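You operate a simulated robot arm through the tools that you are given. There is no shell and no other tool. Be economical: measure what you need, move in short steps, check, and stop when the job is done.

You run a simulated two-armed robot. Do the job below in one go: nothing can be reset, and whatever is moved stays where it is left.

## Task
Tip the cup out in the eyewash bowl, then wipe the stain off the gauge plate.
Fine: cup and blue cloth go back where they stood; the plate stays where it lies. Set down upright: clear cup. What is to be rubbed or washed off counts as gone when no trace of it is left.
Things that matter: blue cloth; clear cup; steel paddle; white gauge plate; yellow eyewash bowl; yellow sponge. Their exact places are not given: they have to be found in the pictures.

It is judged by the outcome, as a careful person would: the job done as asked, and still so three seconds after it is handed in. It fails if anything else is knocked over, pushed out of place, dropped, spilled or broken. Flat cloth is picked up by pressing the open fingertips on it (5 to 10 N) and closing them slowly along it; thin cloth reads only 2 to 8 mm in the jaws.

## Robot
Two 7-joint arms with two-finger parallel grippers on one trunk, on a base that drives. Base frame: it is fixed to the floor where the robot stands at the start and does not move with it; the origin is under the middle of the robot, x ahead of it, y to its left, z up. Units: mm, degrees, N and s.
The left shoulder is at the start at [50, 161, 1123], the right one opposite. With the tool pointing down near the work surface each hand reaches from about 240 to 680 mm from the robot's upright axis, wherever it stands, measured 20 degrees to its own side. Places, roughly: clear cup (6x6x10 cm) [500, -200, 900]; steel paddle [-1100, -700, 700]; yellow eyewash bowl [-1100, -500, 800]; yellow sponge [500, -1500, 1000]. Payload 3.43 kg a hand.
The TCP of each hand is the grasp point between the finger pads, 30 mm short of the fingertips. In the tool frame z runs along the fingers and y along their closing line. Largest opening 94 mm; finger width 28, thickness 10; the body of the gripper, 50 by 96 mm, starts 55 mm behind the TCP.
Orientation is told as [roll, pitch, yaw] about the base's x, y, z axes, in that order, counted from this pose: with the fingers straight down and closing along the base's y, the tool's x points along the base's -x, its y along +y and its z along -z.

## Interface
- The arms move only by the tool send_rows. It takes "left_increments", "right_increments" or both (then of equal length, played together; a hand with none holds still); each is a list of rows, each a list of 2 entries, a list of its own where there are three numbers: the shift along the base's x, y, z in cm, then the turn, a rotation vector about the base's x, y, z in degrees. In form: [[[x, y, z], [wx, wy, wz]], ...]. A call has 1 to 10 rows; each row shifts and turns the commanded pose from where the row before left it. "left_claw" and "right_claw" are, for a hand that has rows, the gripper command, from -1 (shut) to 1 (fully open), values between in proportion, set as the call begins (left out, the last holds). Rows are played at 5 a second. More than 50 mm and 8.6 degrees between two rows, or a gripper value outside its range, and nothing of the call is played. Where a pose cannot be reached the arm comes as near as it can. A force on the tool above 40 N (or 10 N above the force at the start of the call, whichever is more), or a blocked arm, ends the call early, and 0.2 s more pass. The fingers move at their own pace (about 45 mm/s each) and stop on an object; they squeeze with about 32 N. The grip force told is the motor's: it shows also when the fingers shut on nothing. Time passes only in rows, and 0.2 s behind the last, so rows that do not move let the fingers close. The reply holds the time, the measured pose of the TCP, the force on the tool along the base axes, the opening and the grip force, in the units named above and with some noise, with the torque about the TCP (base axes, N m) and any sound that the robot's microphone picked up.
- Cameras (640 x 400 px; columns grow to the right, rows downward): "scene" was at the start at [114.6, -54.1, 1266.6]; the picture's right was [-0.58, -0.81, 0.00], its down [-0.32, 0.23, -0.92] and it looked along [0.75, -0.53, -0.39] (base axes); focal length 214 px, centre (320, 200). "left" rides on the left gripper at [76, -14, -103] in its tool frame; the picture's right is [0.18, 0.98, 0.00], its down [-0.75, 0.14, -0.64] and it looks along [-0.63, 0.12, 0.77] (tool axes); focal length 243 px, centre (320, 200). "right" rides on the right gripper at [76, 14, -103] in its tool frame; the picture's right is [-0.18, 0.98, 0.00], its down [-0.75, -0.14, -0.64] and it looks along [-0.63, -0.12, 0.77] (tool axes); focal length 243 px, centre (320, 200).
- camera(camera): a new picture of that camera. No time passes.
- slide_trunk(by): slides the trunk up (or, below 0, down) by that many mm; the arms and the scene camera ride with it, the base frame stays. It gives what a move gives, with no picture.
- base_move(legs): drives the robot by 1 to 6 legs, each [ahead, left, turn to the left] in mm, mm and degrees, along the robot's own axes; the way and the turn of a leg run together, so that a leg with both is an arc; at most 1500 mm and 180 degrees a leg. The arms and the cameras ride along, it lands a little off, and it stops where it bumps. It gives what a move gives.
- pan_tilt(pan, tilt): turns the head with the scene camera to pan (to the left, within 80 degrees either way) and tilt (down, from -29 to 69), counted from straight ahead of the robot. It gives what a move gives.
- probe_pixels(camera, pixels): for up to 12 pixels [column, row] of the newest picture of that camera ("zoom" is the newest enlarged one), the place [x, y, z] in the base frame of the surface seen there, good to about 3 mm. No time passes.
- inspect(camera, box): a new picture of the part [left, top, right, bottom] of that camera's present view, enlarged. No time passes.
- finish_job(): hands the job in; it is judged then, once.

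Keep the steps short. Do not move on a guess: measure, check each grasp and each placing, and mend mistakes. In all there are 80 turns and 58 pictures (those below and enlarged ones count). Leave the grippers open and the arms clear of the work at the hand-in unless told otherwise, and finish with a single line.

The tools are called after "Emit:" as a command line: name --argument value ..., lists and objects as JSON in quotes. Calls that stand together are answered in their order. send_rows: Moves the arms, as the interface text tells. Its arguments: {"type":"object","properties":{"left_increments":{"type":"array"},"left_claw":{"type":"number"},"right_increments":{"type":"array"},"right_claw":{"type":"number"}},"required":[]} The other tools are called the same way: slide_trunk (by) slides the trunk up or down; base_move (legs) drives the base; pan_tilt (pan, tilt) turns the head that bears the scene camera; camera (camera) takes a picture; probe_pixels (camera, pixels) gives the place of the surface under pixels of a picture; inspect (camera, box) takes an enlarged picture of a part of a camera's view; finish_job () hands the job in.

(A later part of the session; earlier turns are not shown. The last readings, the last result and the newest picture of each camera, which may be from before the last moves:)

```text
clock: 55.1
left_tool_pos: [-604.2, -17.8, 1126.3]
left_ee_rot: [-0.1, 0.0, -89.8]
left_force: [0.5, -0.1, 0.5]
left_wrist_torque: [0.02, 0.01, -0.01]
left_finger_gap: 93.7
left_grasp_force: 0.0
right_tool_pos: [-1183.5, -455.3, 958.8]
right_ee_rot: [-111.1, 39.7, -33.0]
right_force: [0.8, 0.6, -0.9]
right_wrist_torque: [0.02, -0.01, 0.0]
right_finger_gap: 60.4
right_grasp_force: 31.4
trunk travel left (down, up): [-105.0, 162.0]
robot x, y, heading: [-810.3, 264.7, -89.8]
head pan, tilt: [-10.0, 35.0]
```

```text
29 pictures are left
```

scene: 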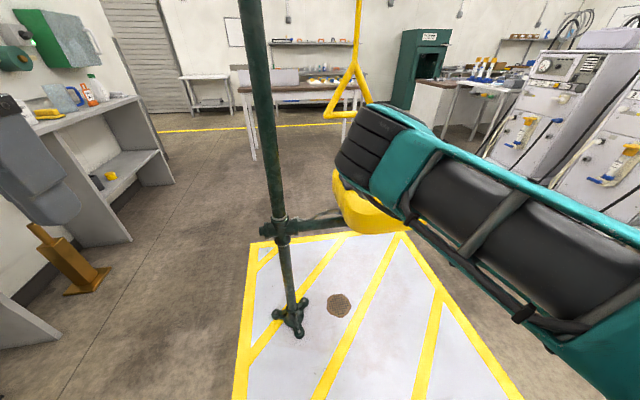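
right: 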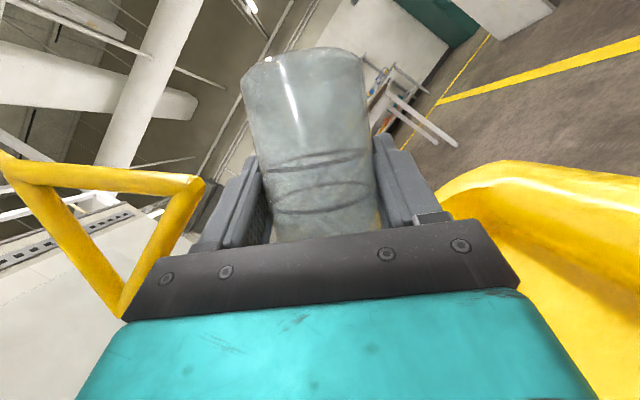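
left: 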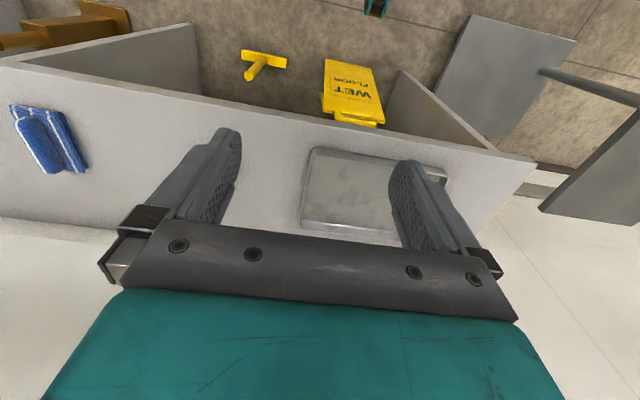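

The cup looks empty. Roll back upright (-134° in total), in two calls.

Emit:
send_rows --right_increments '[[[0, 0.2, 0], [0, -8, 0]], [[0, 0.2, 0], [0, -8, 0]], [[0, 0.2, 0], [0, -8, 0]], [[0, 0, 0], [0, -8, 0]], [[0, 0, 0], [0, -8, 0]], [[0, 0, 0], [0, -8, 0]], [[0, 0, 0], [0, -8, 0]], [[0, 0, 0], [0, -8, 0]], [[0, 0, 0], [0, -8, 0]], [[0, 0, 0], [0, 0, 0]]]'

Emit:
send_rows --right_increments '[[[0, 0.2, 0], [0, -8, 0]], [[0, 0.2, 0], [0, -8, 0]], [[0, 0.2, 0], [0, -8, 0]], [[0, 0, 0], [0, -8, 0]], [[0, 0, 0], [0, -8, 0]], [[0, 0, 0], [0, -8, 0]], [[0, 0, 0], [0, -8, 0]], [[0, 0, 0], [0, -6, 0]], [[0, 0, 0], [0, 0, 0]], [[0, 0, 0], [0, 0, 0]]]'

Emit:
camera --camera "right"

Emit:
camera --camera "scene"

```text
clock: 57.3
left_tool_pos: [-605.0, -18.5, 1124.3]
left_ee_rot: [-0.1, 0.0, -89.8]
left_force: [-1.1, 0.2, 0.1]
left_wrist_torque: [0.0, -0.01, -0.01]
left_finger_gap: 94.0
left_grasp_force: 0.1
right_tool_pos: [-1181.7, -449.9, 958.1]
right_ee_rot: [-76.2, -24.8, -27.4]
right_force: [0.2, -0.6, -0.2]
right_wrist_torque: [0.05, 0.0, 0.0]
right_finger_gap: 60.5
right_grasp_force: 31.9
trunk travel left (down, up): [-105.0, 162.0]
robot x, y, heading: [-807.1, 263.7, -89.9]
head pan, tilt: [-10.0, 35.0]
```

```text
clock: 59.5
left_tool_pos: [-604.4, -18.1, 1125.7]
left_ee_rot: [0.0, -0.1, -89.8]
left_force: [0.6, 0.6, -0.1]
left_wrist_torque: [0.03, -0.01, -0.03]
left_finger_gap: 94.1
left_grasp_force: 0.1
right_tool_pos: [-1182.8, -443.8, 956.7]
right_ee_rot: [0.1, -65.3, -88.8]
right_force: [0.0, 0.5, 0.3]
right_wrist_torque: [0.03, 0.02, -0.03]
right_finger_gap: 60.6
right_grasp_force: 32.5
trunk travel left (down, up): [-105.0, 162.0]
robot x, y, heading: [-809.3, 266.4, -90.0]
head pan, tilt: [-10.0, 35.0]
```

```text
28 pictures are left
```

right: 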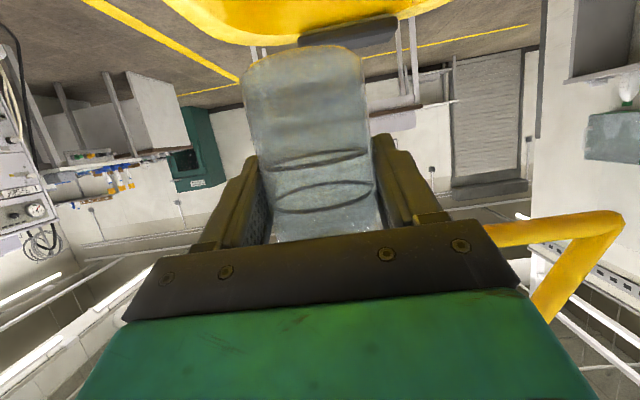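

```text
27 pictures are left
```

scene: 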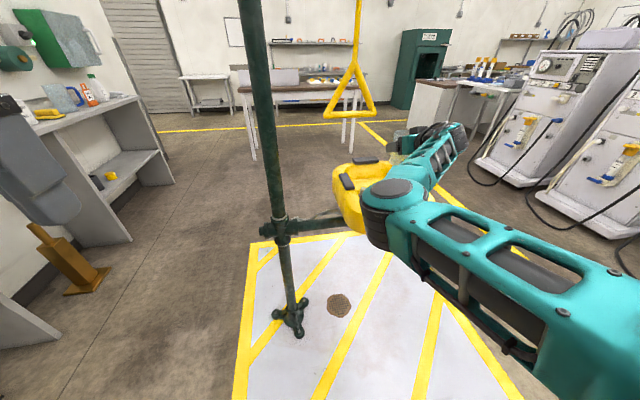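

Cup upright and empty, held as before. Drive back: reverse from the bowl, turn left 90°, then ahead and right to stand before the table; trunk up for clearance.

Emit:
base_move --legs '[[-260, 0, 0], [0, 0, 45], [0, 0, 45], [300, 0, 0], [0, -342, 0]]'

Emit:
slide_trunk --by 60

Emit:
pan_tilt --pan -15 --tilt 40

Emit:
camera --camera "scene"

```text
clock: 70.3
left_tool_pos: [-226.1, 391.7, 1126.9]
left_ee_rot: [-0.1, 0.1, 0.2]
left_force: [-0.2, 1.2, -0.8]
left_wrist_torque: [0.01, -0.02, 0.02]
left_finger_gap: 94.1
left_grasp_force: 0.1
right_tool_pos: [198.9, -187.1, 957.7]
right_ee_rot: [0.0, -65.2, 1.2]
right_force: [0.3, 0.8, -1.1]
right_wrist_torque: [0.01, 0.02, -0.01]
right_finger_gap: 60.8
right_grasp_force: 32.2
trunk travel left (down, up): [-105.0, 162.0]
robot x, y, heading: [-513.2, 187.8, -0.1]
head pan, tilt: [-10.0, 35.0]
```

```text
clock: 71.3
left_tool_pos: [-227.4, 392.9, 1184.5]
left_ee_rot: [-0.1, 0.0, 0.3]
left_force: [-0.8, -0.2, -0.6]
left_wrist_torque: [0.01, -0.02, -0.01]
left_finger_gap: 94.2
left_grasp_force: 0.0
right_tool_pos: [198.5, -186.8, 1017.6]
right_ee_rot: [0.0, -65.2, 1.2]
right_force: [0.4, 1.3, -1.3]
right_wrist_torque: [-0.02, -0.01, 0.0]
right_finger_gap: 60.7
right_grasp_force: 31.7
trunk travel left (down, up): [-165.0, 102.0]
robot x, y, heading: [-507.7, 183.6, 0.1]
head pan, tilt: [-10.0, 35.0]
```

```text
clock: 72.0
left_tool_pos: [-227.0, 391.3, 1185.8]
left_ee_rot: [-0.1, -0.1, 0.2]
left_force: [-0.2, 0.7, -0.1]
left_wrist_torque: [0.02, -0.03, -0.01]
left_finger_gap: 94.2
left_grasp_force: 0.1
right_tool_pos: [197.7, -187.7, 1017.5]
right_ee_rot: [0.0, -65.2, 1.2]
right_force: [0.4, 0.5, -0.7]
right_wrist_torque: [0.01, 0.03, 0.01]
right_finger_gap: 60.4
right_grasp_force: 31.9
trunk travel left (down, up): [-165.0, 102.0]
robot x, y, heading: [-509.9, 186.7, 0.1]
head pan, tilt: [-15.0, 40.0]
```

```text
26 pictures are left
```

scene: 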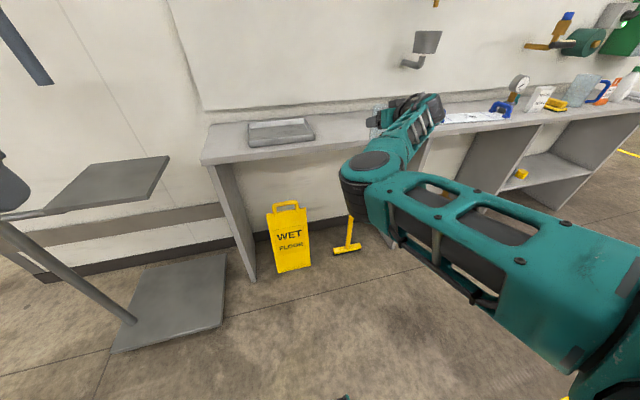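

The arm's elbow is now lower than before; I check its height and the grey stand's nearest corner before driving up to the table.

Emit:
probe_pixels --camera "scene" --pixels '[[368, 160], [365, 205], [395, 235], [400, 150], [165, 160], [50, 208], [100, 300]]'

Emit:
inspect --camera "scene" --box '[330, 80, 470, 180]'

```text
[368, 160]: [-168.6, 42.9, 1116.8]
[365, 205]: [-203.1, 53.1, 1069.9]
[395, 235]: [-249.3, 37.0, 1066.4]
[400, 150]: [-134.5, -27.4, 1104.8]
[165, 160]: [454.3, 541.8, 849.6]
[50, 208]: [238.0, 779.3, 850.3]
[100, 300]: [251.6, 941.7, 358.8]
```

```text
4.00 times, centred on (400, 130) of scene
```

zoom: 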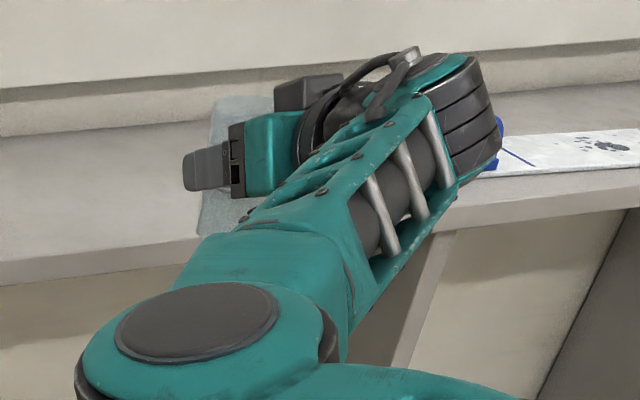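

Elbow at z≈1070–1110, plenty above the table; stand is far left. Drive ahead 279 to bring the cup above its old place (477,-189).

Emit:
base_move --legs '[[200, 0, 0], [79, 0, 0]]'

Emit:
send_rows --right_increments '[[[0, 0, -1], [0, 0, 0]], [[0, 0, -1], [0, 0, 0]], [[0, 0, -1], [0, 0, 0]], [[0, 0, -1], [0, 0, 0]], [[0, 0, 0], [0, 0, 0]]]'

```text
clock: 74.2
left_tool_pos: [51.9, 391.0, 1185.9]
left_ee_rot: [-0.1, -0.1, 0.2]
left_force: [-0.1, -0.6, -0.1]
left_wrist_torque: [0.02, -0.03, 0.01]
left_finger_gap: 93.9
left_grasp_force: 0.1
right_tool_pos: [477.2, -185.1, 1016.4]
right_ee_rot: [0.0, -65.2, 1.2]
right_force: [0.2, -0.9, -1.3]
right_wrist_torque: [-0.04, -0.02, -0.01]
right_finger_gap: 60.4
right_grasp_force: 31.9
trunk travel left (down, up): [-165.0, 102.0]
robot x, y, heading: [-229.0, 187.0, 0.0]
head pan, tilt: [-15.0, 40.0]
```

```text
clock: 75.5
left_tool_pos: [51.3, 393.3, 1185.4]
left_ee_rot: [0.1, 0.0, 0.2]
left_force: [0.1, 0.8, -0.4]
left_wrist_torque: [0.0, -0.02, 0.0]
left_finger_gap: 93.8
left_grasp_force: 0.1
right_tool_pos: [475.7, -187.1, 978.3]
right_ee_rot: [0.0, -65.2, 1.3]
right_force: [-0.9, 0.0, -0.7]
right_wrist_torque: [0.0, 0.03, -0.02]
right_finger_gap: 60.6
right_grasp_force: 31.6
trunk travel left (down, up): [-165.0, 102.0]
robot x, y, heading: [-226.7, 189.1, 0.0]
head pan, tilt: [-15.0, 40.0]
```

Position matches. Lower to ~3 mm above, then in 1–2 mm steps until contact.

Emit:
send_rows --right_increments '[[[0.1, -0.2, -1], [0, -0.5, 0]], [[0, 0, -1], [0, 0, 0]], [[0, 0, -1], [0, 0, 0]], [[0, 0, -0.5], [0, 0, 0]], [[0, 0, -0.2], [0, 0, 0]], [[0, 0, -0.2], [0, 0, 0]], [[0, 0, -0.1], [0, 0, 0]], [[0, 0, 0], [0, 0, 0]]]'

Emit:
camera --camera "right"

```text
clock: 77.2
left_tool_pos: [49.9, 392.8, 1186.3]
left_ee_rot: [-0.1, -0.2, 0.1]
left_force: [-0.4, 0.7, 0.0]
left_wrist_torque: [0.0, -0.01, -0.03]
left_finger_gap: 93.9
left_grasp_force: 0.1
right_tool_pos: [478.1, -188.9, 938.9]
right_ee_rot: [-0.2, -65.8, 1.4]
right_force: [1.3, -1.0, 7.6]
right_wrist_torque: [-0.13, -0.05, 0.02]
right_finger_gap: 60.5
right_grasp_force: 32.5
trunk travel left (down, up): [-165.0, 102.0]
robot x, y, heading: [-228.3, 187.4, 0.0]
head pan, tilt: [-15.0, 40.0]
```

```text
24 pictures are left
```

right: 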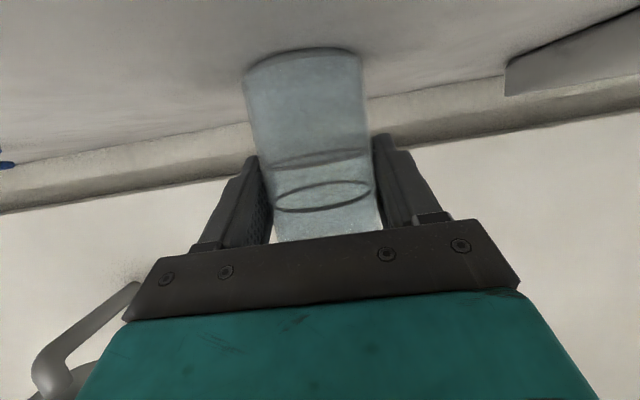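

The cup stands on the table (7.6 N upward at z 939, same as at the pick-up). Open the fingers.

Emit:
send_rows --right_increments '[[[0, 0, 0], [0, 0, 0]], [[0, 0, 0], [0, 0, 0]], [[0, 0, 0], [0, 0, 0]], [[0, 0, 0], [0, 0, 0]]]' --right_claw 1

Emit:
send_rows --right_increments '[[[-2, 0, 0], [0, 0, 0]], [[-3, 0, 0], [0, 0, 0]], [[-3, 0, 0], [0, 0, 0]], [[-3, 0, 0.5], [0, 0, 0]], [[-2, 0, 2], [0, 0, 0]], [[0, 0, 4], [0, 0, 0]], [[0, 0, 4], [0, 0, 0]], [[0, 0, 0], [0, 0, 0]]]'

Emit:
inspect --camera "right" --box '[200, 0, 440, 150]'

Emit:
camera --camera "scene"

```text
clock: 78.2
left_tool_pos: [51.4, 392.1, 1185.3]
left_ee_rot: [-0.1, 0.0, 0.1]
left_force: [0.9, 0.2, -0.4]
left_wrist_torque: [-0.01, 0.0, -0.01]
left_finger_gap: 93.9
left_grasp_force: 0.0
right_tool_pos: [477.4, -187.7, 937.1]
right_ee_rot: [-0.2, -65.8, 1.3]
right_force: [0.2, 0.2, -0.8]
right_wrist_torque: [0.01, 0.0, 0.02]
right_finger_gap: 94.0
right_grasp_force: 0.0
trunk travel left (down, up): [-165.0, 102.0]
robot x, y, heading: [-231.7, 188.2, 0.3]
head pan, tilt: [-15.0, 40.0]
```

```text
clock: 80.0
left_tool_pos: [51.5, 391.3, 1184.8]
left_ee_rot: [-0.1, -0.1, 0.3]
left_force: [0.8, -0.5, -0.1]
left_wrist_torque: [-0.03, -0.04, -0.01]
left_finger_gap: 94.1
left_grasp_force: 0.1
right_tool_pos: [348.2, -188.4, 1042.9]
right_ee_rot: [0.0, -65.7, 1.2]
right_force: [0.2, 0.2, 0.6]
right_wrist_torque: [0.0, 0.0, 0.01]
right_finger_gap: 94.2
right_grasp_force: 0.0
trunk travel left (down, up): [-165.0, 102.0]
robot x, y, heading: [-233.9, 184.6, -0.0]
head pan, tilt: [-15.0, 40.0]
```

```text
2.67 times, centred on (320, 75) of right
```

zoom: 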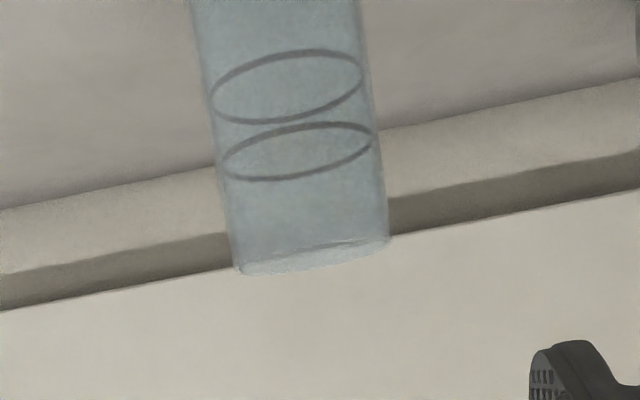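

```text
22 pictures are left
```

scene: 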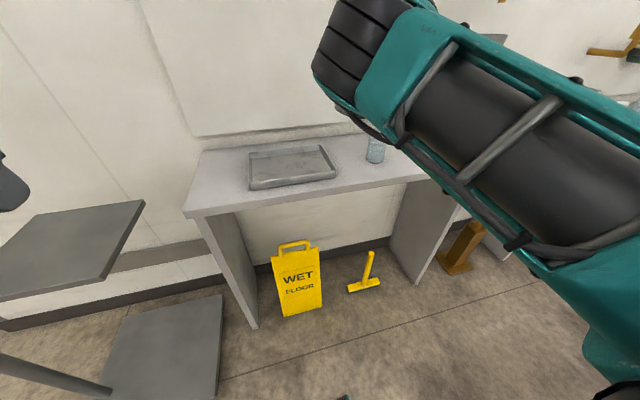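

The cup stands empty at its old place. Now the cloth: bring the right hand back to pointing straight down while pulling back and up.

Emit:
send_rows --right_increments '[[[-1.5, 0, 1], [0, 8.2, 0]], [[-1.5, 0, 1], [0, 8.2, 0]], [[-1.5, 0, 1], [0, 8.2, 0]], [[-1.5, 0, 1], [0, 8.2, 0]], [[-1.5, 0, 1], [0, 8.2, 0]], [[-1.5, 0, 1], [0, 8.2, 0]], [[-1.5, 0, 1], [0, 8.2, 0]], [[-1.5, 0, 1], [0, 8.2, 0]], [[0, 0, 0], [0, 0, 0]], [[0, 0, 0], [0, 0, 0]]]'

```text
clock: 82.2
left_tool_pos: [50.8, 392.6, 1185.9]
left_ee_rot: [-0.1, 0.0, 0.2]
left_force: [0.4, 0.0, -0.6]
left_wrist_torque: [0.0, 0.02, -0.04]
left_finger_gap: 93.9
left_grasp_force: 0.1
right_tool_pos: [228.0, -190.2, 1123.2]
right_ee_rot: [1.1, 0.0, 0.5]
right_force: [0.3, -0.2, 0.6]
right_wrist_torque: [0.01, -0.01, 0.01]
right_finger_gap: 94.2
right_grasp_force: 0.0
trunk travel left (down, up): [-165.0, 102.0]
robot x, y, heading: [-232.6, 187.1, 0.1]
head pan, tilt: [-15.0, 40.0]
```

Hand is straight down at (228,-190). Drive right 277 and ahead 250 so that it hovers over the cloth, then look from both cameras.

Emit:
base_move --legs '[[0, -277, 0], [225, 0, 0]]'

Emit:
pan_tilt --pan -45 --tilt 35

Emit:
camera --camera "right"

Emit:
camera --camera "scene"

```text
clock: 86.6
left_tool_pos: [274.2, 115.1, 1185.0]
left_ee_rot: [-0.1, 0.0, 0.3]
left_force: [0.0, -1.4, -0.3]
left_wrist_torque: [-0.02, 0.03, -0.03]
left_finger_gap: 93.9
left_grasp_force: 0.1
right_tool_pos: [452.0, -464.8, 1123.3]
right_ee_rot: [1.1, -0.1, 0.6]
right_force: [0.5, 0.8, -0.1]
right_wrist_torque: [-0.03, 0.05, 0.0]
right_finger_gap: 94.0
right_grasp_force: 0.1
trunk travel left (down, up): [-165.0, 102.0]
robot x, y, heading: [-7.1, -92.6, 0.1]
head pan, tilt: [-15.0, 40.0]
```

```text
clock: 87.5
left_tool_pos: [274.8, 115.6, 1184.6]
left_ee_rot: [-0.1, 0.0, 0.2]
left_force: [0.3, -0.5, -0.3]
left_wrist_torque: [0.0, -0.01, 0.0]
left_finger_gap: 93.9
left_grasp_force: 0.0
right_tool_pos: [452.8, -465.4, 1123.7]
right_ee_rot: [1.1, -0.2, 0.5]
right_force: [0.1, -0.4, 0.0]
right_wrist_torque: [-0.01, 0.02, -0.01]
right_finger_gap: 93.9
right_grasp_force: 0.0
trunk travel left (down, up): [-165.0, 102.0]
robot x, y, heading: [-4.9, -90.6, 0.2]
head pan, tilt: [-45.0, 35.0]
```

```text
21 pictures are left
```

right: 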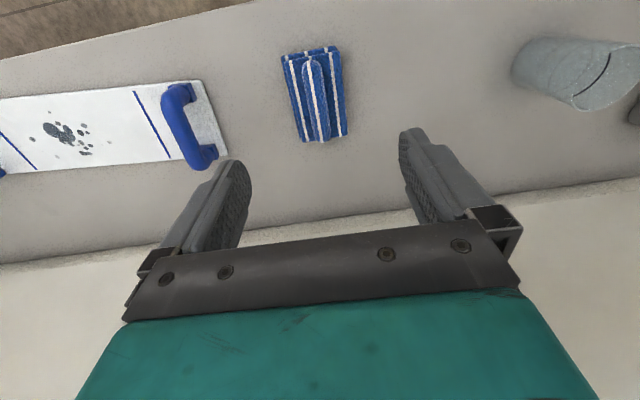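

```text
20 pictures are left
```

scene: 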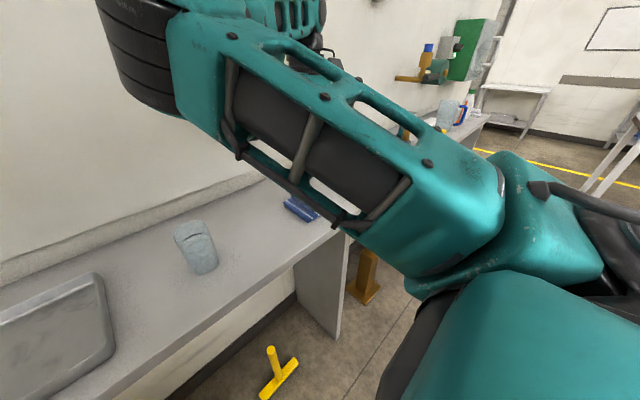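

Clear view of the cloth pad (283–347, 48–140) with its rolled ridge, and the plate. I measure both.

Emit:
probe_pixels --camera "right" --pixels '[[285, 58], [338, 50], [296, 134], [346, 132], [312, 70], [318, 100], [324, 132], [300, 100], [335, 100], [270, 100], [60, 130], [85, 130]]'

Emit:
inspect --camera "right" --box '[270, 35, 366, 155]'

```text
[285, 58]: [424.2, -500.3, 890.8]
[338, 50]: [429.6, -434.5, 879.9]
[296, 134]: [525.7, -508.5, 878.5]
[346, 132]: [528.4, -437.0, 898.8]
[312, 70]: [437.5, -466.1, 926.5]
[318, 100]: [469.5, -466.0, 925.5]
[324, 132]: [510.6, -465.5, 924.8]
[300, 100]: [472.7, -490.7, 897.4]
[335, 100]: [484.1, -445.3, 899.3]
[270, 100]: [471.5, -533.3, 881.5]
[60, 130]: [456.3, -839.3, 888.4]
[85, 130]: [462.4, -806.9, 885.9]
```

```text
3.33 times, centred on (318, 95) of right
```

zoom: 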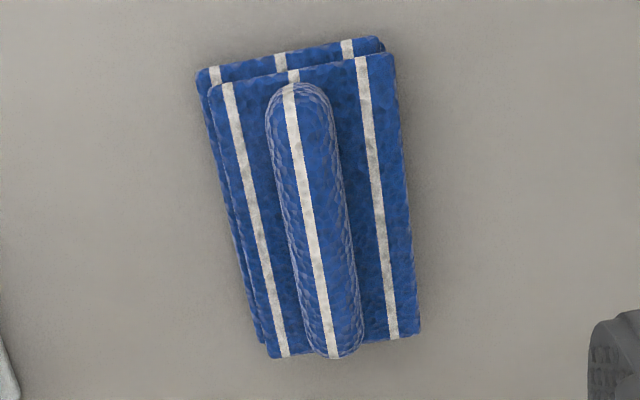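

Ridge: along x, centre (474,-466), top 926, ~22 mm wide; pad top ~898, table 881. I descend with open fingers straddling the ridge to TCP z≈945, levelling the roll, and look.

Emit:
send_rows --right_increments '[[[1, 0, -3], [-1.1, 0, -0.5]], [[1, 0, -3], [0, 0, 0]], [[0, 0, -3], [0, 0, 0]], [[0, 0, -3], [0, 0, 0]], [[0, 0, -3], [0, 0, 0]], [[0, 0, -2.8], [0, 0, 0]], [[0, 0, 0], [0, 0, 0]]]'

Emit:
camera --camera "right"

```text
clock: 89.1
left_tool_pos: [274.6, 115.0, 1186.9]
left_ee_rot: [-0.1, -0.1, 0.2]
left_force: [-0.6, 0.7, 0.4]
left_wrist_torque: [0.02, -0.02, 0.01]
left_finger_gap: 94.1
left_grasp_force: 0.1
right_tool_pos: [472.3, -465.9, 944.3]
right_ee_rot: [-0.1, -0.2, 0.1]
right_force: [1.3, 0.2, 0.1]
right_wrist_torque: [0.01, -0.01, 0.0]
right_finger_gap: 93.9
right_grasp_force: 0.0
trunk travel left (down, up): [-165.0, 102.0]
robot x, y, heading: [-7.5, -92.4, 0.3]
head pan, tilt: [-45.0, 35.0]
```

```text
18 pictures are left
```

right: 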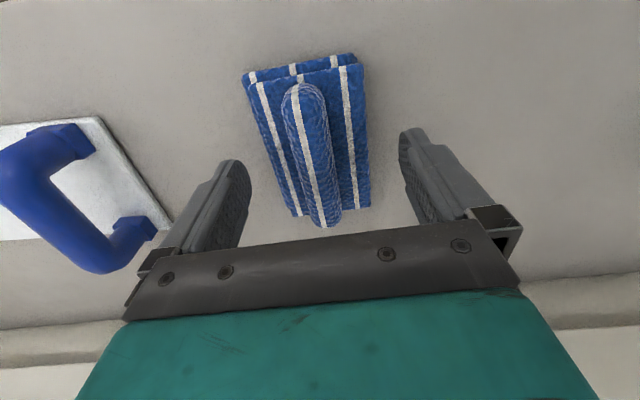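

Ridge centred between the fingers. Lower 11 mm (tips ~903, just above the pad top) and close on the ridge.

Emit:
send_rows --right_increments '[[[0, 0, -0.6], [0, 0, 0]], [[0, 0, -0.5], [0, 0, 0]], [[0, 0, 0], [0, 0, 0]]]'

Emit:
send_rows --right_increments '[[[0, 0, 0], [0, 0, 0]], [[0, 0, 0], [0, 0, 0]], [[0, 0, 0], [0, 0, 0]], [[0, 0, 0], [0, 0, 0]], [[0, 0, 0], [0, 0, 0]], [[0, 0, 0], [0, 0, 0]], [[0, 0, 0], [0, 0, 0]]]' --right_claw -1

Emit:
send_rows --right_increments '[[[0, 0, 1], [0, 0, 0]], [[0, 0, 2], [0, 0, 0]], [[0, 0, 3], [0, 0, 0]], [[0, 0, 0], [0, 0, 0]]]'

Emit:
camera --camera "right"

```text
clock: 89.9
left_tool_pos: [274.8, 115.3, 1185.2]
left_ee_rot: [0.0, 0.0, 0.3]
left_force: [-0.7, -0.6, 0.0]
left_wrist_torque: [-0.03, 0.01, -0.01]
left_finger_gap: 93.9
left_grasp_force: 0.0
right_tool_pos: [472.3, -465.7, 933.7]
right_ee_rot: [0.0, -0.1, 0.1]
right_force: [-0.4, 0.8, -0.1]
right_wrist_torque: [-0.02, 0.01, 0.01]
right_finger_gap: 93.9
right_grasp_force: 0.2
trunk travel left (down, up): [-165.0, 102.0]
robot x, y, heading: [-8.6, -93.4, -0.1]
head pan, tilt: [-45.0, 35.0]
```

```text
clock: 91.5
left_tool_pos: [275.2, 116.0, 1185.0]
left_ee_rot: [-0.1, 0.0, 0.3]
left_force: [-0.7, 0.6, -0.3]
left_wrist_torque: [-0.01, 0.02, -0.03]
left_finger_gap: 93.9
left_grasp_force: 0.1
right_tool_pos: [472.2, -465.7, 933.7]
right_ee_rot: [0.0, 0.0, 0.1]
right_force: [-0.1, -1.0, 0.6]
right_wrist_torque: [0.0, -0.01, 0.0]
right_finger_gap: 22.9
right_grasp_force: 31.8
trunk travel left (down, up): [-165.0, 102.0]
robot x, y, heading: [-8.9, -86.2, 0.4]
head pan, tilt: [-45.0, 35.0]
```

```text
clock: 92.5
left_tool_pos: [273.7, 115.0, 1185.5]
left_ee_rot: [0.0, 0.0, 0.4]
left_force: [0.9, -0.3, -0.5]
left_wrist_torque: [0.01, 0.01, 0.03]
left_finger_gap: 94.1
left_grasp_force: 0.0
right_tool_pos: [472.1, -465.5, 993.2]
right_ee_rot: [0.0, -0.1, 0.2]
right_force: [-0.4, 0.3, -0.8]
right_wrist_torque: [0.01, -0.01, -0.02]
right_finger_gap: 22.6
right_grasp_force: 32.2
trunk travel left (down, up): [-165.0, 102.0]
robot x, y, heading: [-8.2, -87.9, 0.1]
head pan, tilt: [-45.0, 35.0]
```

```text
17 pictures are left
```

right: 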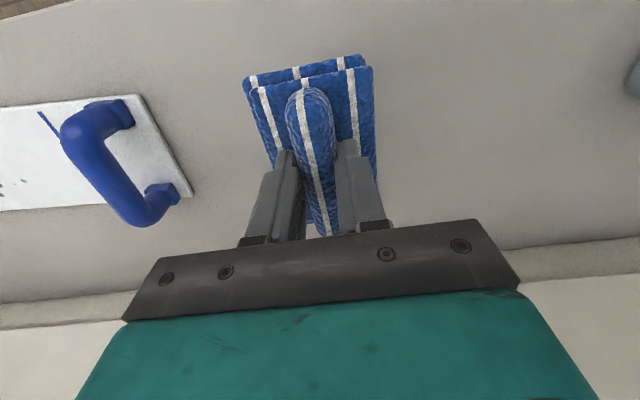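

Cloth held (gap 22.6 mm) and lifted. Raise more and bring the hand 11 cm inward, then back the base 100 (clear of the floor squeegee) and shift right 475 toward the plate.

Emit:
send_rows --right_increments '[[[0, 0, 3], [0, 0, 0]], [[0, 1, 3], [0, 0, 0]], [[0, 2.5, 0], [0, 0, 0]], [[0, 2.5, 0], [0, 0, 0]], [[0, 2.5, 0], [0, 0, 0]], [[0, 2.5, 0], [0, 0, 0]], [[0, 0, 0], [0, 0, 0]]]'

Emit:
base_move --legs '[[-100, 0, 0], [0, -475, 0]]'

Emit:
camera --camera "right"

```text
clock: 94.1
left_tool_pos: [275.1, 116.0, 1186.4]
left_ee_rot: [-0.1, 0.0, 0.3]
left_force: [0.1, 0.6, 0.3]
left_wrist_torque: [-0.02, 0.01, 0.01]
left_finger_gap: 94.1
left_grasp_force: 0.1
right_tool_pos: [511.1, -406.3, 1052.9]
right_ee_rot: [-0.1, -0.1, 0.1]
right_force: [-0.2, 0.1, -1.1]
right_wrist_torque: [0.01, 0.02, 0.0]
right_finger_gap: 22.9
right_grasp_force: 31.8
right hand out of reach, approached as far as the arm can: row 3, 4, 5, 6
trunk travel left (down, up): [-165.0, 102.0]
robot x, y, heading: [-8.3, -88.4, 0.3]
head pan, tilt: [-45.0, 35.0]
```

```text
clock: 99.6
left_tool_pos: [177.0, -361.9, 1186.2]
left_ee_rot: [-0.2, 0.0, 0.2]
left_force: [0.3, -0.2, 0.8]
left_wrist_torque: [0.01, -0.02, -0.03]
left_finger_gap: 93.9
left_grasp_force: 0.1
right_tool_pos: [414.1, -883.0, 1051.8]
right_ee_rot: [0.1, -0.2, 0.0]
right_force: [-0.2, 0.3, -0.5]
right_wrist_torque: [0.01, -0.05, 0.05]
right_finger_gap: 22.9
right_grasp_force: 32.2
trunk travel left (down, up): [-165.0, 102.0]
robot x, y, heading: [-104.2, -569.1, 0.2]
head pan, tilt: [-45.0, 35.0]
```

```text
16 pictures are left
```

right: 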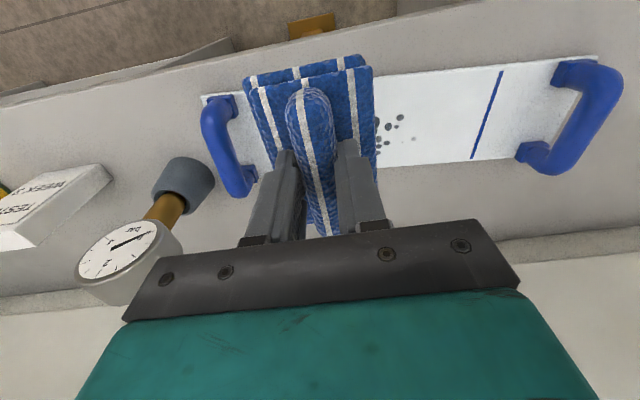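

I'm beside the stain. Measure plate corners, handles and the visible stain dots before pressing down.

Emit:
probe_pixels --camera "right" --pixels '[[205, 100], [594, 60], [560, 135], [402, 118], [414, 138], [381, 152], [378, 120], [388, 150], [500, 75], [474, 155], [228, 150], [130, 245]]'

Emit:
camera --camera "scene"

```text
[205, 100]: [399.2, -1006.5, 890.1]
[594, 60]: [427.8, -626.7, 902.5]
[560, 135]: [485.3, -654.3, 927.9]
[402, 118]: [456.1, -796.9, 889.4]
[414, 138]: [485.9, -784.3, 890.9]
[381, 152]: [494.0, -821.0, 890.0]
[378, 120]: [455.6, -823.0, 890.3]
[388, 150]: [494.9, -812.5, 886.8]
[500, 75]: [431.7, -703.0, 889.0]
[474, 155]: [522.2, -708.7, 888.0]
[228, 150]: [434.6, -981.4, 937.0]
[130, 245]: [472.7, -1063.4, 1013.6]
```

```text
15 pictures are left
```

scene: 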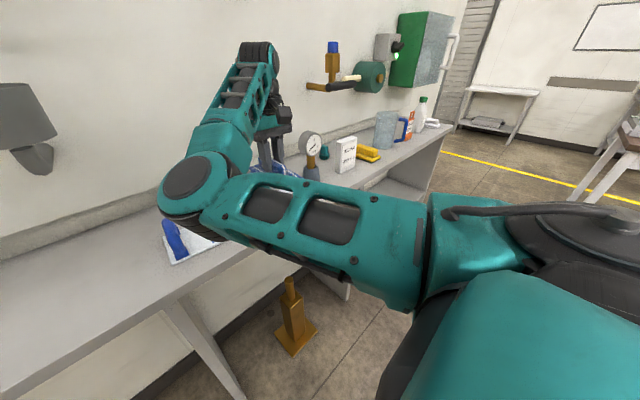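

Plate top 889, x≈400–525; stain x≈425–500, y≈-890…-785; the handles lie well outside (y≈-655 and -980). For a comfortable stroke I reposition the base (ahead 75, left 80), then lower above the stain.

Emit:
base_move --legs '[[75, 80, 0]]'

Emit:
send_rows --right_increments '[[[-0.7, -1, -2], [0, 0, 0]], [[-0.7, -1, -2], [0, 0, 0]], [[-0.6, -1, -2], [0, 0, 0]], [[0, -1, -2], [0, 0, 0]], [[0, 0, 0], [0, 0, 0]]]'

```text
clock: 100.9
left_tool_pos: [252.2, -282.6, 1185.3]
left_ee_rot: [-0.1, 0.0, 0.1]
left_force: [-0.2, 0.1, 0.5]
left_wrist_torque: [-0.01, 0.0, -0.01]
left_finger_gap: 93.7
left_grasp_force: 0.0
right_tool_pos: [488.8, -802.3, 1052.1]
right_ee_rot: [0.0, -0.1, 0.0]
right_force: [0.1, 0.0, -0.9]
right_wrist_torque: [-0.01, 0.0, 0.0]
right_finger_gap: 22.9
right_grasp_force: 31.8
trunk travel left (down, up): [-165.0, 102.0]
robot x, y, heading: [-32.2, -485.5, 0.3]
head pan, tilt: [-45.0, 35.0]
```

```text
clock: 102.1
left_tool_pos: [251.3, -280.9, 1186.6]
left_ee_rot: [-0.1, 0.1, 0.0]
left_force: [0.4, 0.3, 0.4]
left_wrist_torque: [0.02, -0.02, -0.01]
left_finger_gap: 93.7
left_grasp_force: 0.1
right_tool_pos: [468.5, -843.5, 972.0]
right_ee_rot: [-0.1, -0.1, 0.1]
right_force: [0.1, -0.5, -0.1]
right_wrist_torque: [-0.01, 0.0, 0.02]
right_finger_gap: 23.1
right_grasp_force: 32.5
trunk travel left (down, up): [-165.0, 102.0]
robot x, y, heading: [-31.5, -486.3, 0.0]
head pan, tilt: [-45.0, 35.0]
```

At (468,-843,972). Lower slowly to contact (~941).

Emit:
send_rows --right_increments '[[[0, 0, -1], [0, 0, 0]], [[0, 0, -1], [0, 0, 0]], [[0, 0, -0.6], [0, 0, 0]], [[0, 0, -0.3], [0, 0, 0]], [[0, 0, -0.2], [0, 0, 0]], [[0, 0, 0], [0, 0, 0]]]'

```text
clock: 103.5
left_tool_pos: [252.4, -281.9, 1187.4]
left_ee_rot: [-0.2, -0.1, 0.3]
left_force: [0.3, -1.0, 0.5]
left_wrist_torque: [-0.03, 0.01, 0.01]
left_finger_gap: 94.3
left_grasp_force: 0.0
right_tool_pos: [470.0, -844.1, 942.3]
right_ee_rot: [0.0, 0.0, -0.1]
right_force: [-0.6, 0.7, 0.8]
right_wrist_torque: [0.01, -0.01, 0.0]
right_finger_gap: 22.6
right_grasp_force: 31.7
trunk travel left (down, up): [-165.0, 102.0]
robot x, y, heading: [-29.3, -492.6, 0.2]
head pan, tilt: [-45.0, 35.0]
```

No contact yet (0.8 N). Go on in 1.5 mm steps.

Emit:
send_rows --right_increments '[[[0, 0, -0.15], [0, 0, 0]], [[0, 0, -0.15], [0, 0, 0]], [[0, 0, 0], [0, 0, 0]]]'

```text
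clock: 104.3
left_tool_pos: [250.7, -282.6, 1186.6]
left_ee_rot: [0.0, 0.0, 0.1]
left_force: [0.6, -1.1, 0.0]
left_wrist_torque: [-0.03, 0.02, -0.03]
left_finger_gap: 94.1
left_grasp_force: 0.1
right_tool_pos: [467.3, -843.9, 940.8]
right_ee_rot: [-0.2, -0.4, 0.1]
right_force: [2.3, -1.4, 17.9]
right_wrist_torque: [0.11, 0.47, 0.0]
right_finger_gap: 23.0
right_grasp_force: 32.1
trunk travel left (down, up): [-165.0, 102.0]
robot x, y, heading: [-28.6, -485.0, 0.2]
head pan, tilt: [-45.0, 35.0]
```

Contact: 17.9 N, a bit much. Ease up 1 mm and make a short stroke outward, reading the forces.

Emit:
send_rows --right_increments '[[[0, 0, 0.1], [0, 0, 0]], [[0, -1, 0], [0, 0, 0]], [[0, -1.5, 0], [0, 0, 0]], [[0, -1.5, 0], [0, 0, 0]], [[0, 0, 0], [0, 0, 0]]]'

Emit:
camera --camera "right"

```text
clock: 105.5
left_tool_pos: [250.3, -281.2, 1185.8]
left_ee_rot: [-0.2, -0.1, 0.2]
left_force: [0.3, 0.2, 0.3]
left_wrist_torque: [0.04, -0.01, 0.0]
left_finger_gap: 94.0
left_grasp_force: 0.0
right_tool_pos: [467.9, -882.3, 941.3]
right_ee_rot: [-0.1, -0.2, 0.0]
right_force: [-0.6, 6.3, 15.9]
right_wrist_torque: [0.23, -0.2, 0.03]
right_finger_gap: 23.1
right_grasp_force: 32.1
trunk travel left (down, up): [-165.0, 102.0]
robot x, y, heading: [-34.8, -486.7, 0.2]
head pan, tilt: [-45.0, 35.0]
```

```text
14 pictures are left
```

right: 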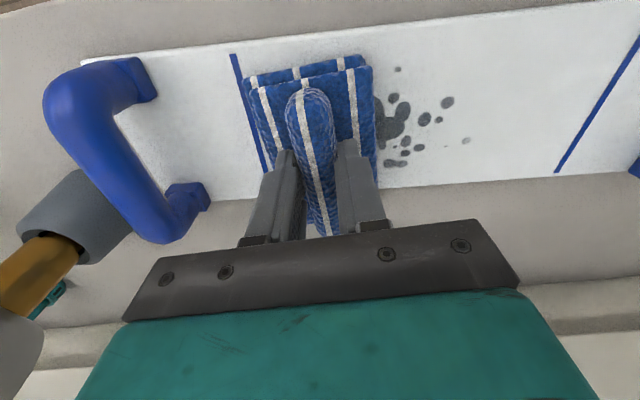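

Wiping works without strain (6 N lateral). Check whether the plate moved (right blue line was at y≈-703…-709) and where the remaining dots are.

Emit:
probe_pixels --camera "right" --pixels '[[632, 58], [560, 170], [233, 56], [447, 103], [396, 70], [467, 141], [395, 163], [405, 125], [640, 5], [85, 65]]'

```text
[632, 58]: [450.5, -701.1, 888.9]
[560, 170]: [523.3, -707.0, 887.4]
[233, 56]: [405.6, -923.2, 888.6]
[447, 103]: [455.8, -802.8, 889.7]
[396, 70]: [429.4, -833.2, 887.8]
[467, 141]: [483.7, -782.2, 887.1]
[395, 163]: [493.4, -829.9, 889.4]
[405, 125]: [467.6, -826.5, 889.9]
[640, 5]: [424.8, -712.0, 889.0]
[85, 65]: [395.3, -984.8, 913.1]
```

The plate hasn't moved. Now full strokes: to y≈-765 and back, with a small x shift, slightly lighter.

Emit:
send_rows --right_increments '[[[0, 2, 0.05], [0, 0, 0]], [[0, 2, 0], [0, 0, 0]], [[0, 2, 0], [0, 0, 0]], [[0, 2, 0], [0, 0, 0]], [[0, 2, 0], [0, 0, 0]], [[0, 1.7, 0], [0, 0, 0]], [[0, 0, 0], [0, 0, 0]]]'

Emit:
send_rows --right_increments '[[[-1, 0, 0], [0, 0, 0]], [[0, -2, 0], [0, 0, 0]], [[0, -2, 0], [0, 0, 0]], [[0, -2, 0], [0, 0, 0]], [[0, -2, 0], [0, 0, 0]], [[0, -2, 0], [0, 0, 0]], [[0, -2, 0], [0, 0, 0]], [[0, 0, 0], [0, 0, 0]]]'

Emit:
camera --camera "right"

```text
clock: 107.0
left_tool_pos: [250.7, -281.8, 1186.1]
left_ee_rot: [-0.2, -0.2, 0.1]
left_force: [0.4, 0.1, 0.2]
left_wrist_torque: [-0.02, -0.02, 0.0]
left_finger_gap: 94.1
left_grasp_force: 0.2
right_tool_pos: [481.0, -780.7, 941.2]
right_ee_rot: [-0.5, -0.6, -0.3]
right_force: [-2.9, 0.1, 15.6]
right_wrist_torque: [0.39, 0.46, 0.11]
right_finger_gap: 22.9
right_grasp_force: 31.8
right hand out of reach, approached as far as the arm can: row 5, 6
trunk travel left (down, up): [-165.0, 102.0]
robot x, y, heading: [-30.5, -488.4, -0.3]
head pan, tilt: [-45.0, 35.0]
stopped in row 7 (right hand): the force on the tool passed its limit at 41 N (the readings are from after the stop); the commanded pose is now the measured one
```

```text
clock: 108.8
left_tool_pos: [249.7, -279.9, 1186.7]
left_ee_rot: [-0.3, -0.3, 0.2]
left_force: [-0.3, 0.4, -0.4]
left_wrist_torque: [-0.01, -0.05, -0.01]
left_finger_gap: 94.1
left_grasp_force: 0.0
right_tool_pos: [474.8, -905.1, 939.3]
right_ee_rot: [-0.7, -0.8, -0.3]
right_force: [0.6, 8.3, 30.0]
right_wrist_torque: [0.58, -0.04, 0.02]
right_finger_gap: 23.2
right_grasp_force: 32.2
right hand out of reach, approached as far as the arm can: row 1
trunk travel left (down, up): [-165.0, 102.0]
robot x, y, heading: [-29.6, -487.3, 0.3]
head pan, tilt: [-45.0, 35.0]
```

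```text
13 pictures are left
```

right: 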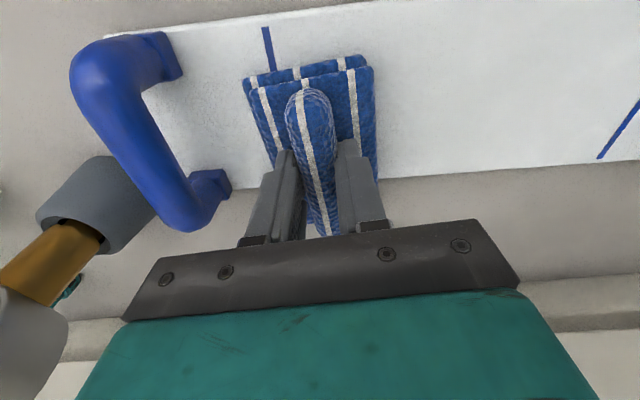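

The stain appears gone, but the arm ran into its inward limit and now presses 30 N. Lift off straight up, then inspect the plate and its position.

Emit:
send_rows --right_increments '[[[0, 0, 1], [0.7, 0.8, 0.3]], [[0, 0, 3], [0, 0, 0]], [[0, 0, 4], [0, 0, 0]], [[0, 0, 4], [0, 0, 0]], [[0, 0, 0], [0, 0, 0]]]'

Emit:
camera --camera "right"

Emit:
probe_pixels --camera "right" --pixels '[[220, 100], [520, 70]]'

```text
clock: 110.0
left_tool_pos: [250.8, -283.3, 1186.3]
left_ee_rot: [-0.1, 0.0, 0.1]
left_force: [-0.5, 0.0, 0.2]
left_wrist_torque: [0.01, 0.0, 0.03]
left_finger_gap: 93.8
left_grasp_force: 0.0
right_tool_pos: [476.8, -906.5, 1056.2]
right_ee_rot: [0.3, 0.4, 0.0]
right_force: [-0.2, -0.3, 0.4]
right_wrist_torque: [-0.01, 0.01, 0.02]
right_finger_gap: 23.1
right_grasp_force: 32.1
trunk travel left (down, up): [-165.0, 102.0]
robot x, y, heading: [-31.1, -487.9, 0.1]
head pan, tilt: [-45.0, 35.0]
```

```text
12 pictures are left
```

right: 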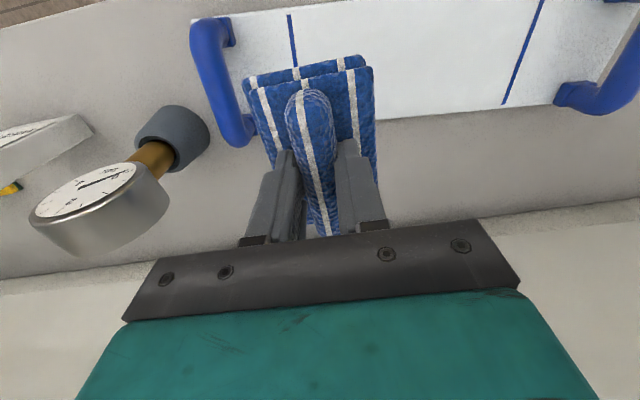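

```text
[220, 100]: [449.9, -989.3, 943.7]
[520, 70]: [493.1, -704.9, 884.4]
```

Emit:
probe_pixels --camera "right" --pixels '[[291, 22], [541, 6], [504, 102], [200, 22]]'

Emit:
inspect --camera "right" --box '[340, 0, 580, 150]'

```text
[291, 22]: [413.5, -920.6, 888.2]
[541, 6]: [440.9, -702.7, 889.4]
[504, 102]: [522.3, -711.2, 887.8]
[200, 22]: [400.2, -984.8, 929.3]
```

```text
2.67 times, centred on (460, 75) of right
```

zoom: 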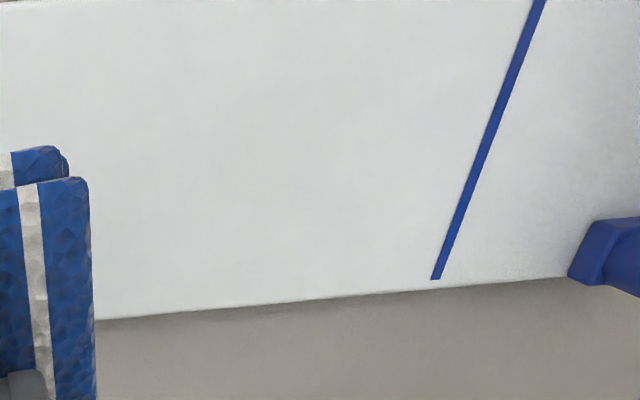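

Plate is clean in view and in place. Carry the cloth back: back 80, left 441, ahead 80 (staying clear of the squeegee), then view.

Emit:
base_move --legs '[[-80, 0, 0], [0, 441, 0], [76, 0, 0]]'

Emit:
camera --camera "right"

```text
clock: 115.7
left_tool_pos: [246.7, 154.7, 1186.2]
left_ee_rot: [-0.1, -0.1, 0.1]
left_force: [0.8, -0.4, -0.1]
left_wrist_torque: [0.01, 0.03, -0.01]
left_finger_gap: 93.9
left_grasp_force: 0.0
right_tool_pos: [471.8, -469.1, 1056.6]
right_ee_rot: [0.2, 0.3, 0.1]
right_force: [1.0, -1.3, 0.3]
right_wrist_torque: [0.02, 0.01, -0.01]
right_finger_gap: 22.8
right_grasp_force: 32.2
trunk travel left (down, up): [-165.0, 102.0]
robot x, y, heading: [-35.6, -50.2, 0.1]
head pan, tilt: [-45.0, 35.0]
```

```text
10 pictures are left
```

right: 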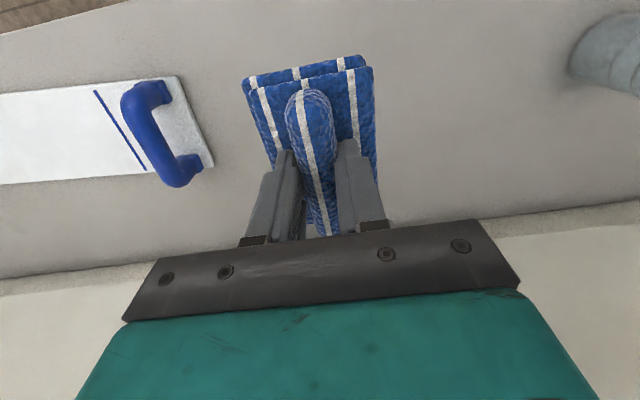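

Over the old place. Lower to ~936, correcting y by +3 mm, then finish in small steps.

Emit:
send_rows --right_increments '[[[0, 0.3, -2.5], [-0.2, -0.3, 0]], [[0, 0, -2.5], [0, 0, 0]], [[0, 0, -2.5], [0, 0, 0]], [[0, 0, -2.5], [0, 0, 0]], [[0, 0, -1.5], [0, 0, 0]], [[0, 0, -0.5], [0, 0, 0]], [[0, 0, 0], [0, 0, 0]], [[0, 0, -0.1], [0, 0, 0]], [[0, 0, 0], [0, 0, 0]]]'

```text
clock: 117.7
left_tool_pos: [247.2, 155.4, 1186.3]
left_ee_rot: [-0.1, -0.1, 0.1]
left_force: [0.5, 0.6, -0.4]
left_wrist_torque: [0.02, 0.0, 0.0]
left_finger_gap: 93.8
left_grasp_force: 0.0
right_tool_pos: [471.6, -467.5, 935.9]
right_ee_rot: [0.1, 0.0, 0.0]
right_force: [-0.4, 0.0, 0.2]
right_wrist_torque: [-0.02, -0.01, 0.03]
right_finger_gap: 23.1
right_grasp_force: 32.0
trunk travel left (down, up): [-165.0, 102.0]
robot x, y, heading: [-34.8, -49.2, -0.3]
head pan, tilt: [-45.0, 35.0]
```

Emit:
send_rows --right_increments '[[[0, 0.15, -0.1], [0, 0, 0]], [[0, 0, -0.1], [0, 0, 0]], [[0, 0, 0], [0, 0, 0]]]'

```text
clock: 118.5
left_tool_pos: [245.9, 154.4, 1185.1]
left_ee_rot: [-0.1, -0.1, 0.1]
left_force: [-0.1, 0.1, -0.5]
left_wrist_torque: [0.01, -0.01, 0.0]
left_finger_gap: 93.8
left_grasp_force: 0.0
right_tool_pos: [471.7, -464.6, 932.6]
right_ee_rot: [0.0, 0.0, 0.2]
right_force: [-0.2, -0.4, -0.5]
right_wrist_torque: [-0.01, -0.02, -0.01]
right_finger_gap: 22.9
right_grasp_force: 32.0
trunk travel left (down, up): [-165.0, 102.0]
robot x, y, heading: [-38.7, -49.2, -0.1]
head pan, tilt: [-45.0, 35.0]
```

Not quite touching (noise ±1 mm). Two more 1 mm steps.

Emit:
send_rows --right_increments '[[[0, 0, -0.1], [0, 0, 0]], [[0, 0, 0], [0, 0, 0]], [[0, 0, -0.05], [0, 0, 0]], [[0, 0, 0], [0, 0, 0]]]'

```text
clock: 119.5
left_tool_pos: [245.6, 154.6, 1185.6]
left_ee_rot: [-0.2, -0.1, 0.2]
left_force: [0.9, -0.6, -0.8]
left_wrist_torque: [0.02, 0.01, 0.02]
left_finger_gap: 94.0
left_grasp_force: 0.0
right_tool_pos: [470.8, -464.6, 932.2]
right_ee_rot: [-0.1, -0.2, 0.2]
right_force: [0.6, -0.8, 7.5]
right_wrist_torque: [-0.03, -0.52, -0.06]
right_finger_gap: 22.8
right_grasp_force: 31.5
trunk travel left (down, up): [-165.0, 102.0]
robot x, y, heading: [-35.3, -48.1, 0.1]
head pan, tilt: [-45.0, 35.0]
```

Contact at 7.5 N. Open and rise.

Emit:
send_rows --right_increments '[[[0, 0, 0], [0, 0, 0]], [[0, 0, 0], [0, 0, 0]], [[0, 0, 0], [0, 0, 0]], [[0, 0, 0], [0, 0, 0]], [[0, 0, 0], [0, 0, 0]]]' --right_claw 1

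Emit:
send_rows --right_increments '[[[0, 0, 2], [0, 0, 0]], [[0, 0, 3], [0, 0, 0]], [[0, 0, 4], [0, 0, 0]], [[0, 0, 4], [0, 0, 0]], [[0, 0, 4], [0, 0, 0]], [[-2, 0, 2], [0, 0, 0]], [[0, 0, 0], [0, 0, 0]]]'

Emit:
camera --camera "right"

```text
clock: 120.7
left_tool_pos: [246.9, 154.5, 1185.6]
left_ee_rot: [-0.1, -0.2, 0.2]
left_force: [0.1, -0.7, 0.1]
left_wrist_torque: [-0.02, -0.04, 0.03]
left_finger_gap: 94.0
left_grasp_force: 0.1
right_tool_pos: [471.8, -463.8, 932.8]
right_ee_rot: [0.0, -0.1, 0.1]
right_force: [-0.3, -0.1, 0.2]
right_wrist_torque: [0.0, 0.01, 0.0]
right_finger_gap: 93.8
right_grasp_force: 0.1
trunk travel left (down, up): [-165.0, 102.0]
robot x, y, heading: [-33.8, -50.4, -0.1]
head pan, tilt: [-45.0, 35.0]
```

```text
clock: 122.3
left_tool_pos: [246.3, 154.1, 1185.7]
left_ee_rot: [-0.2, -0.1, 0.1]
left_force: [0.2, -0.3, -0.7]
left_wrist_torque: [0.05, 0.0, -0.01]
left_finger_gap: 94.1
left_grasp_force: 0.0
right_tool_pos: [452.4, -465.0, 1120.9]
right_ee_rot: [0.0, 0.0, 0.1]
right_force: [-0.5, 0.3, 0.1]
right_wrist_torque: [-0.01, -0.03, 0.02]
right_finger_gap: 94.2
right_grasp_force: 0.2
trunk travel left (down, up): [-165.0, 102.0]
robot x, y, heading: [-32.2, -48.1, 0.2]
head pan, tilt: [-45.0, 35.0]
```

```text
9 pictures are left
```

right: 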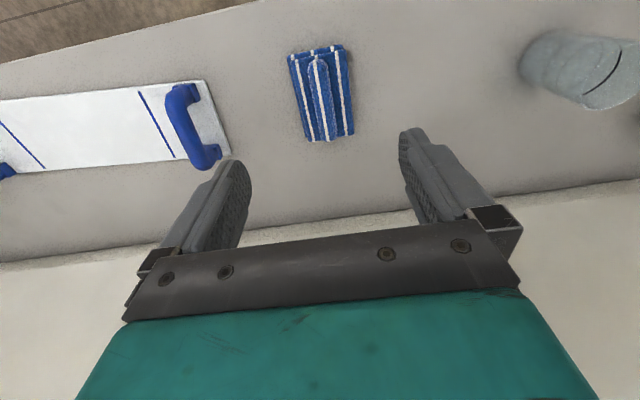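

Cloth is down. Check its spot against the start values, and enlarge the plate and the cup.

Emit:
probe_pixels --camera "right" --pixels '[[318, 70], [324, 100], [330, 132], [290, 60], [352, 130]]'

Emit:
inspect --camera "right" --box '[0, 70, 240, 190]'

Emit:
inspect --camera "right" --box '[480, 10, 640, 130]'

```text
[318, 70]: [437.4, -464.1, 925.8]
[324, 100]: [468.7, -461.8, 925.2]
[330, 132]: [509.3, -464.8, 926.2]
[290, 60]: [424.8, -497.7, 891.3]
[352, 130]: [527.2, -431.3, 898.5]
```

```text
2.67 times, centred on (120, 130) of right
```

zoom: 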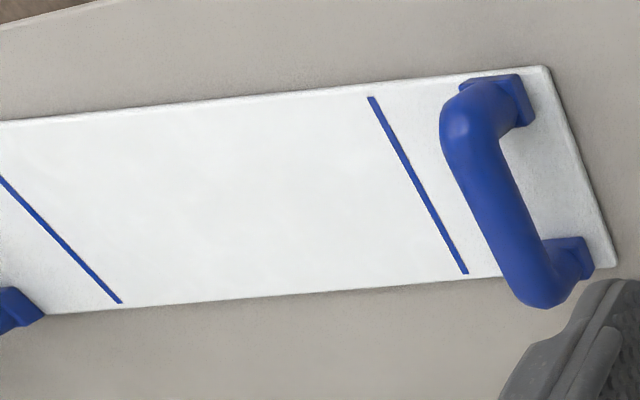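

```text
3.33 times, centred on (560, 70) of right
```

zoom: 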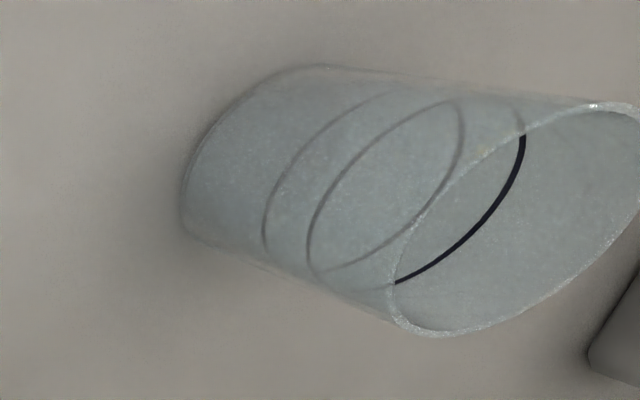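

Plate spotless and in place, cloth within ~3 mm of its old spot, cup upright and empty. I back the base off so the arms are clear.

Emit:
base_move --legs '[[-250, 0, 0]]'

Emit:
camera --camera "scene"

```text
clock: 124.1
left_tool_pos: [-6.5, 154.0, 1186.7]
left_ee_rot: [-0.1, 0.0, 0.2]
left_force: [-0.3, 0.6, -0.9]
left_wrist_torque: [-0.04, 0.0, 0.02]
left_finger_gap: 94.0
left_grasp_force: 0.0
right_tool_pos: [201.1, -464.1, 1122.0]
right_ee_rot: [0.0, 0.0, 0.3]
right_force: [-0.3, -0.8, 0.3]
right_wrist_torque: [0.0, 0.01, 0.0]
right_finger_gap: 93.8
right_grasp_force: 0.1
trunk travel left (down, up): [-165.0, 102.0]
robot x, y, heading: [-285.7, -48.7, 0.3]
head pan, tilt: [-45.0, 35.0]
```

```text
6 pictures are left
```

scene: 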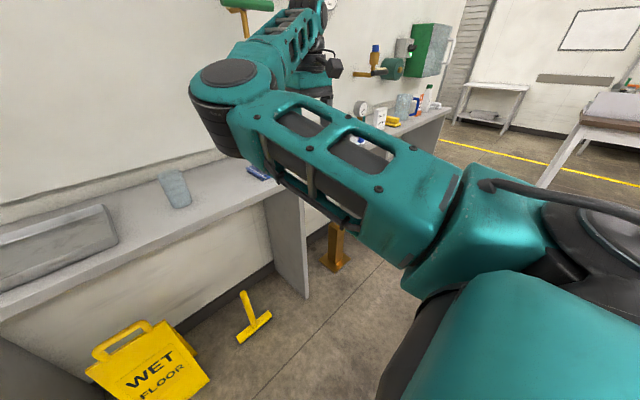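

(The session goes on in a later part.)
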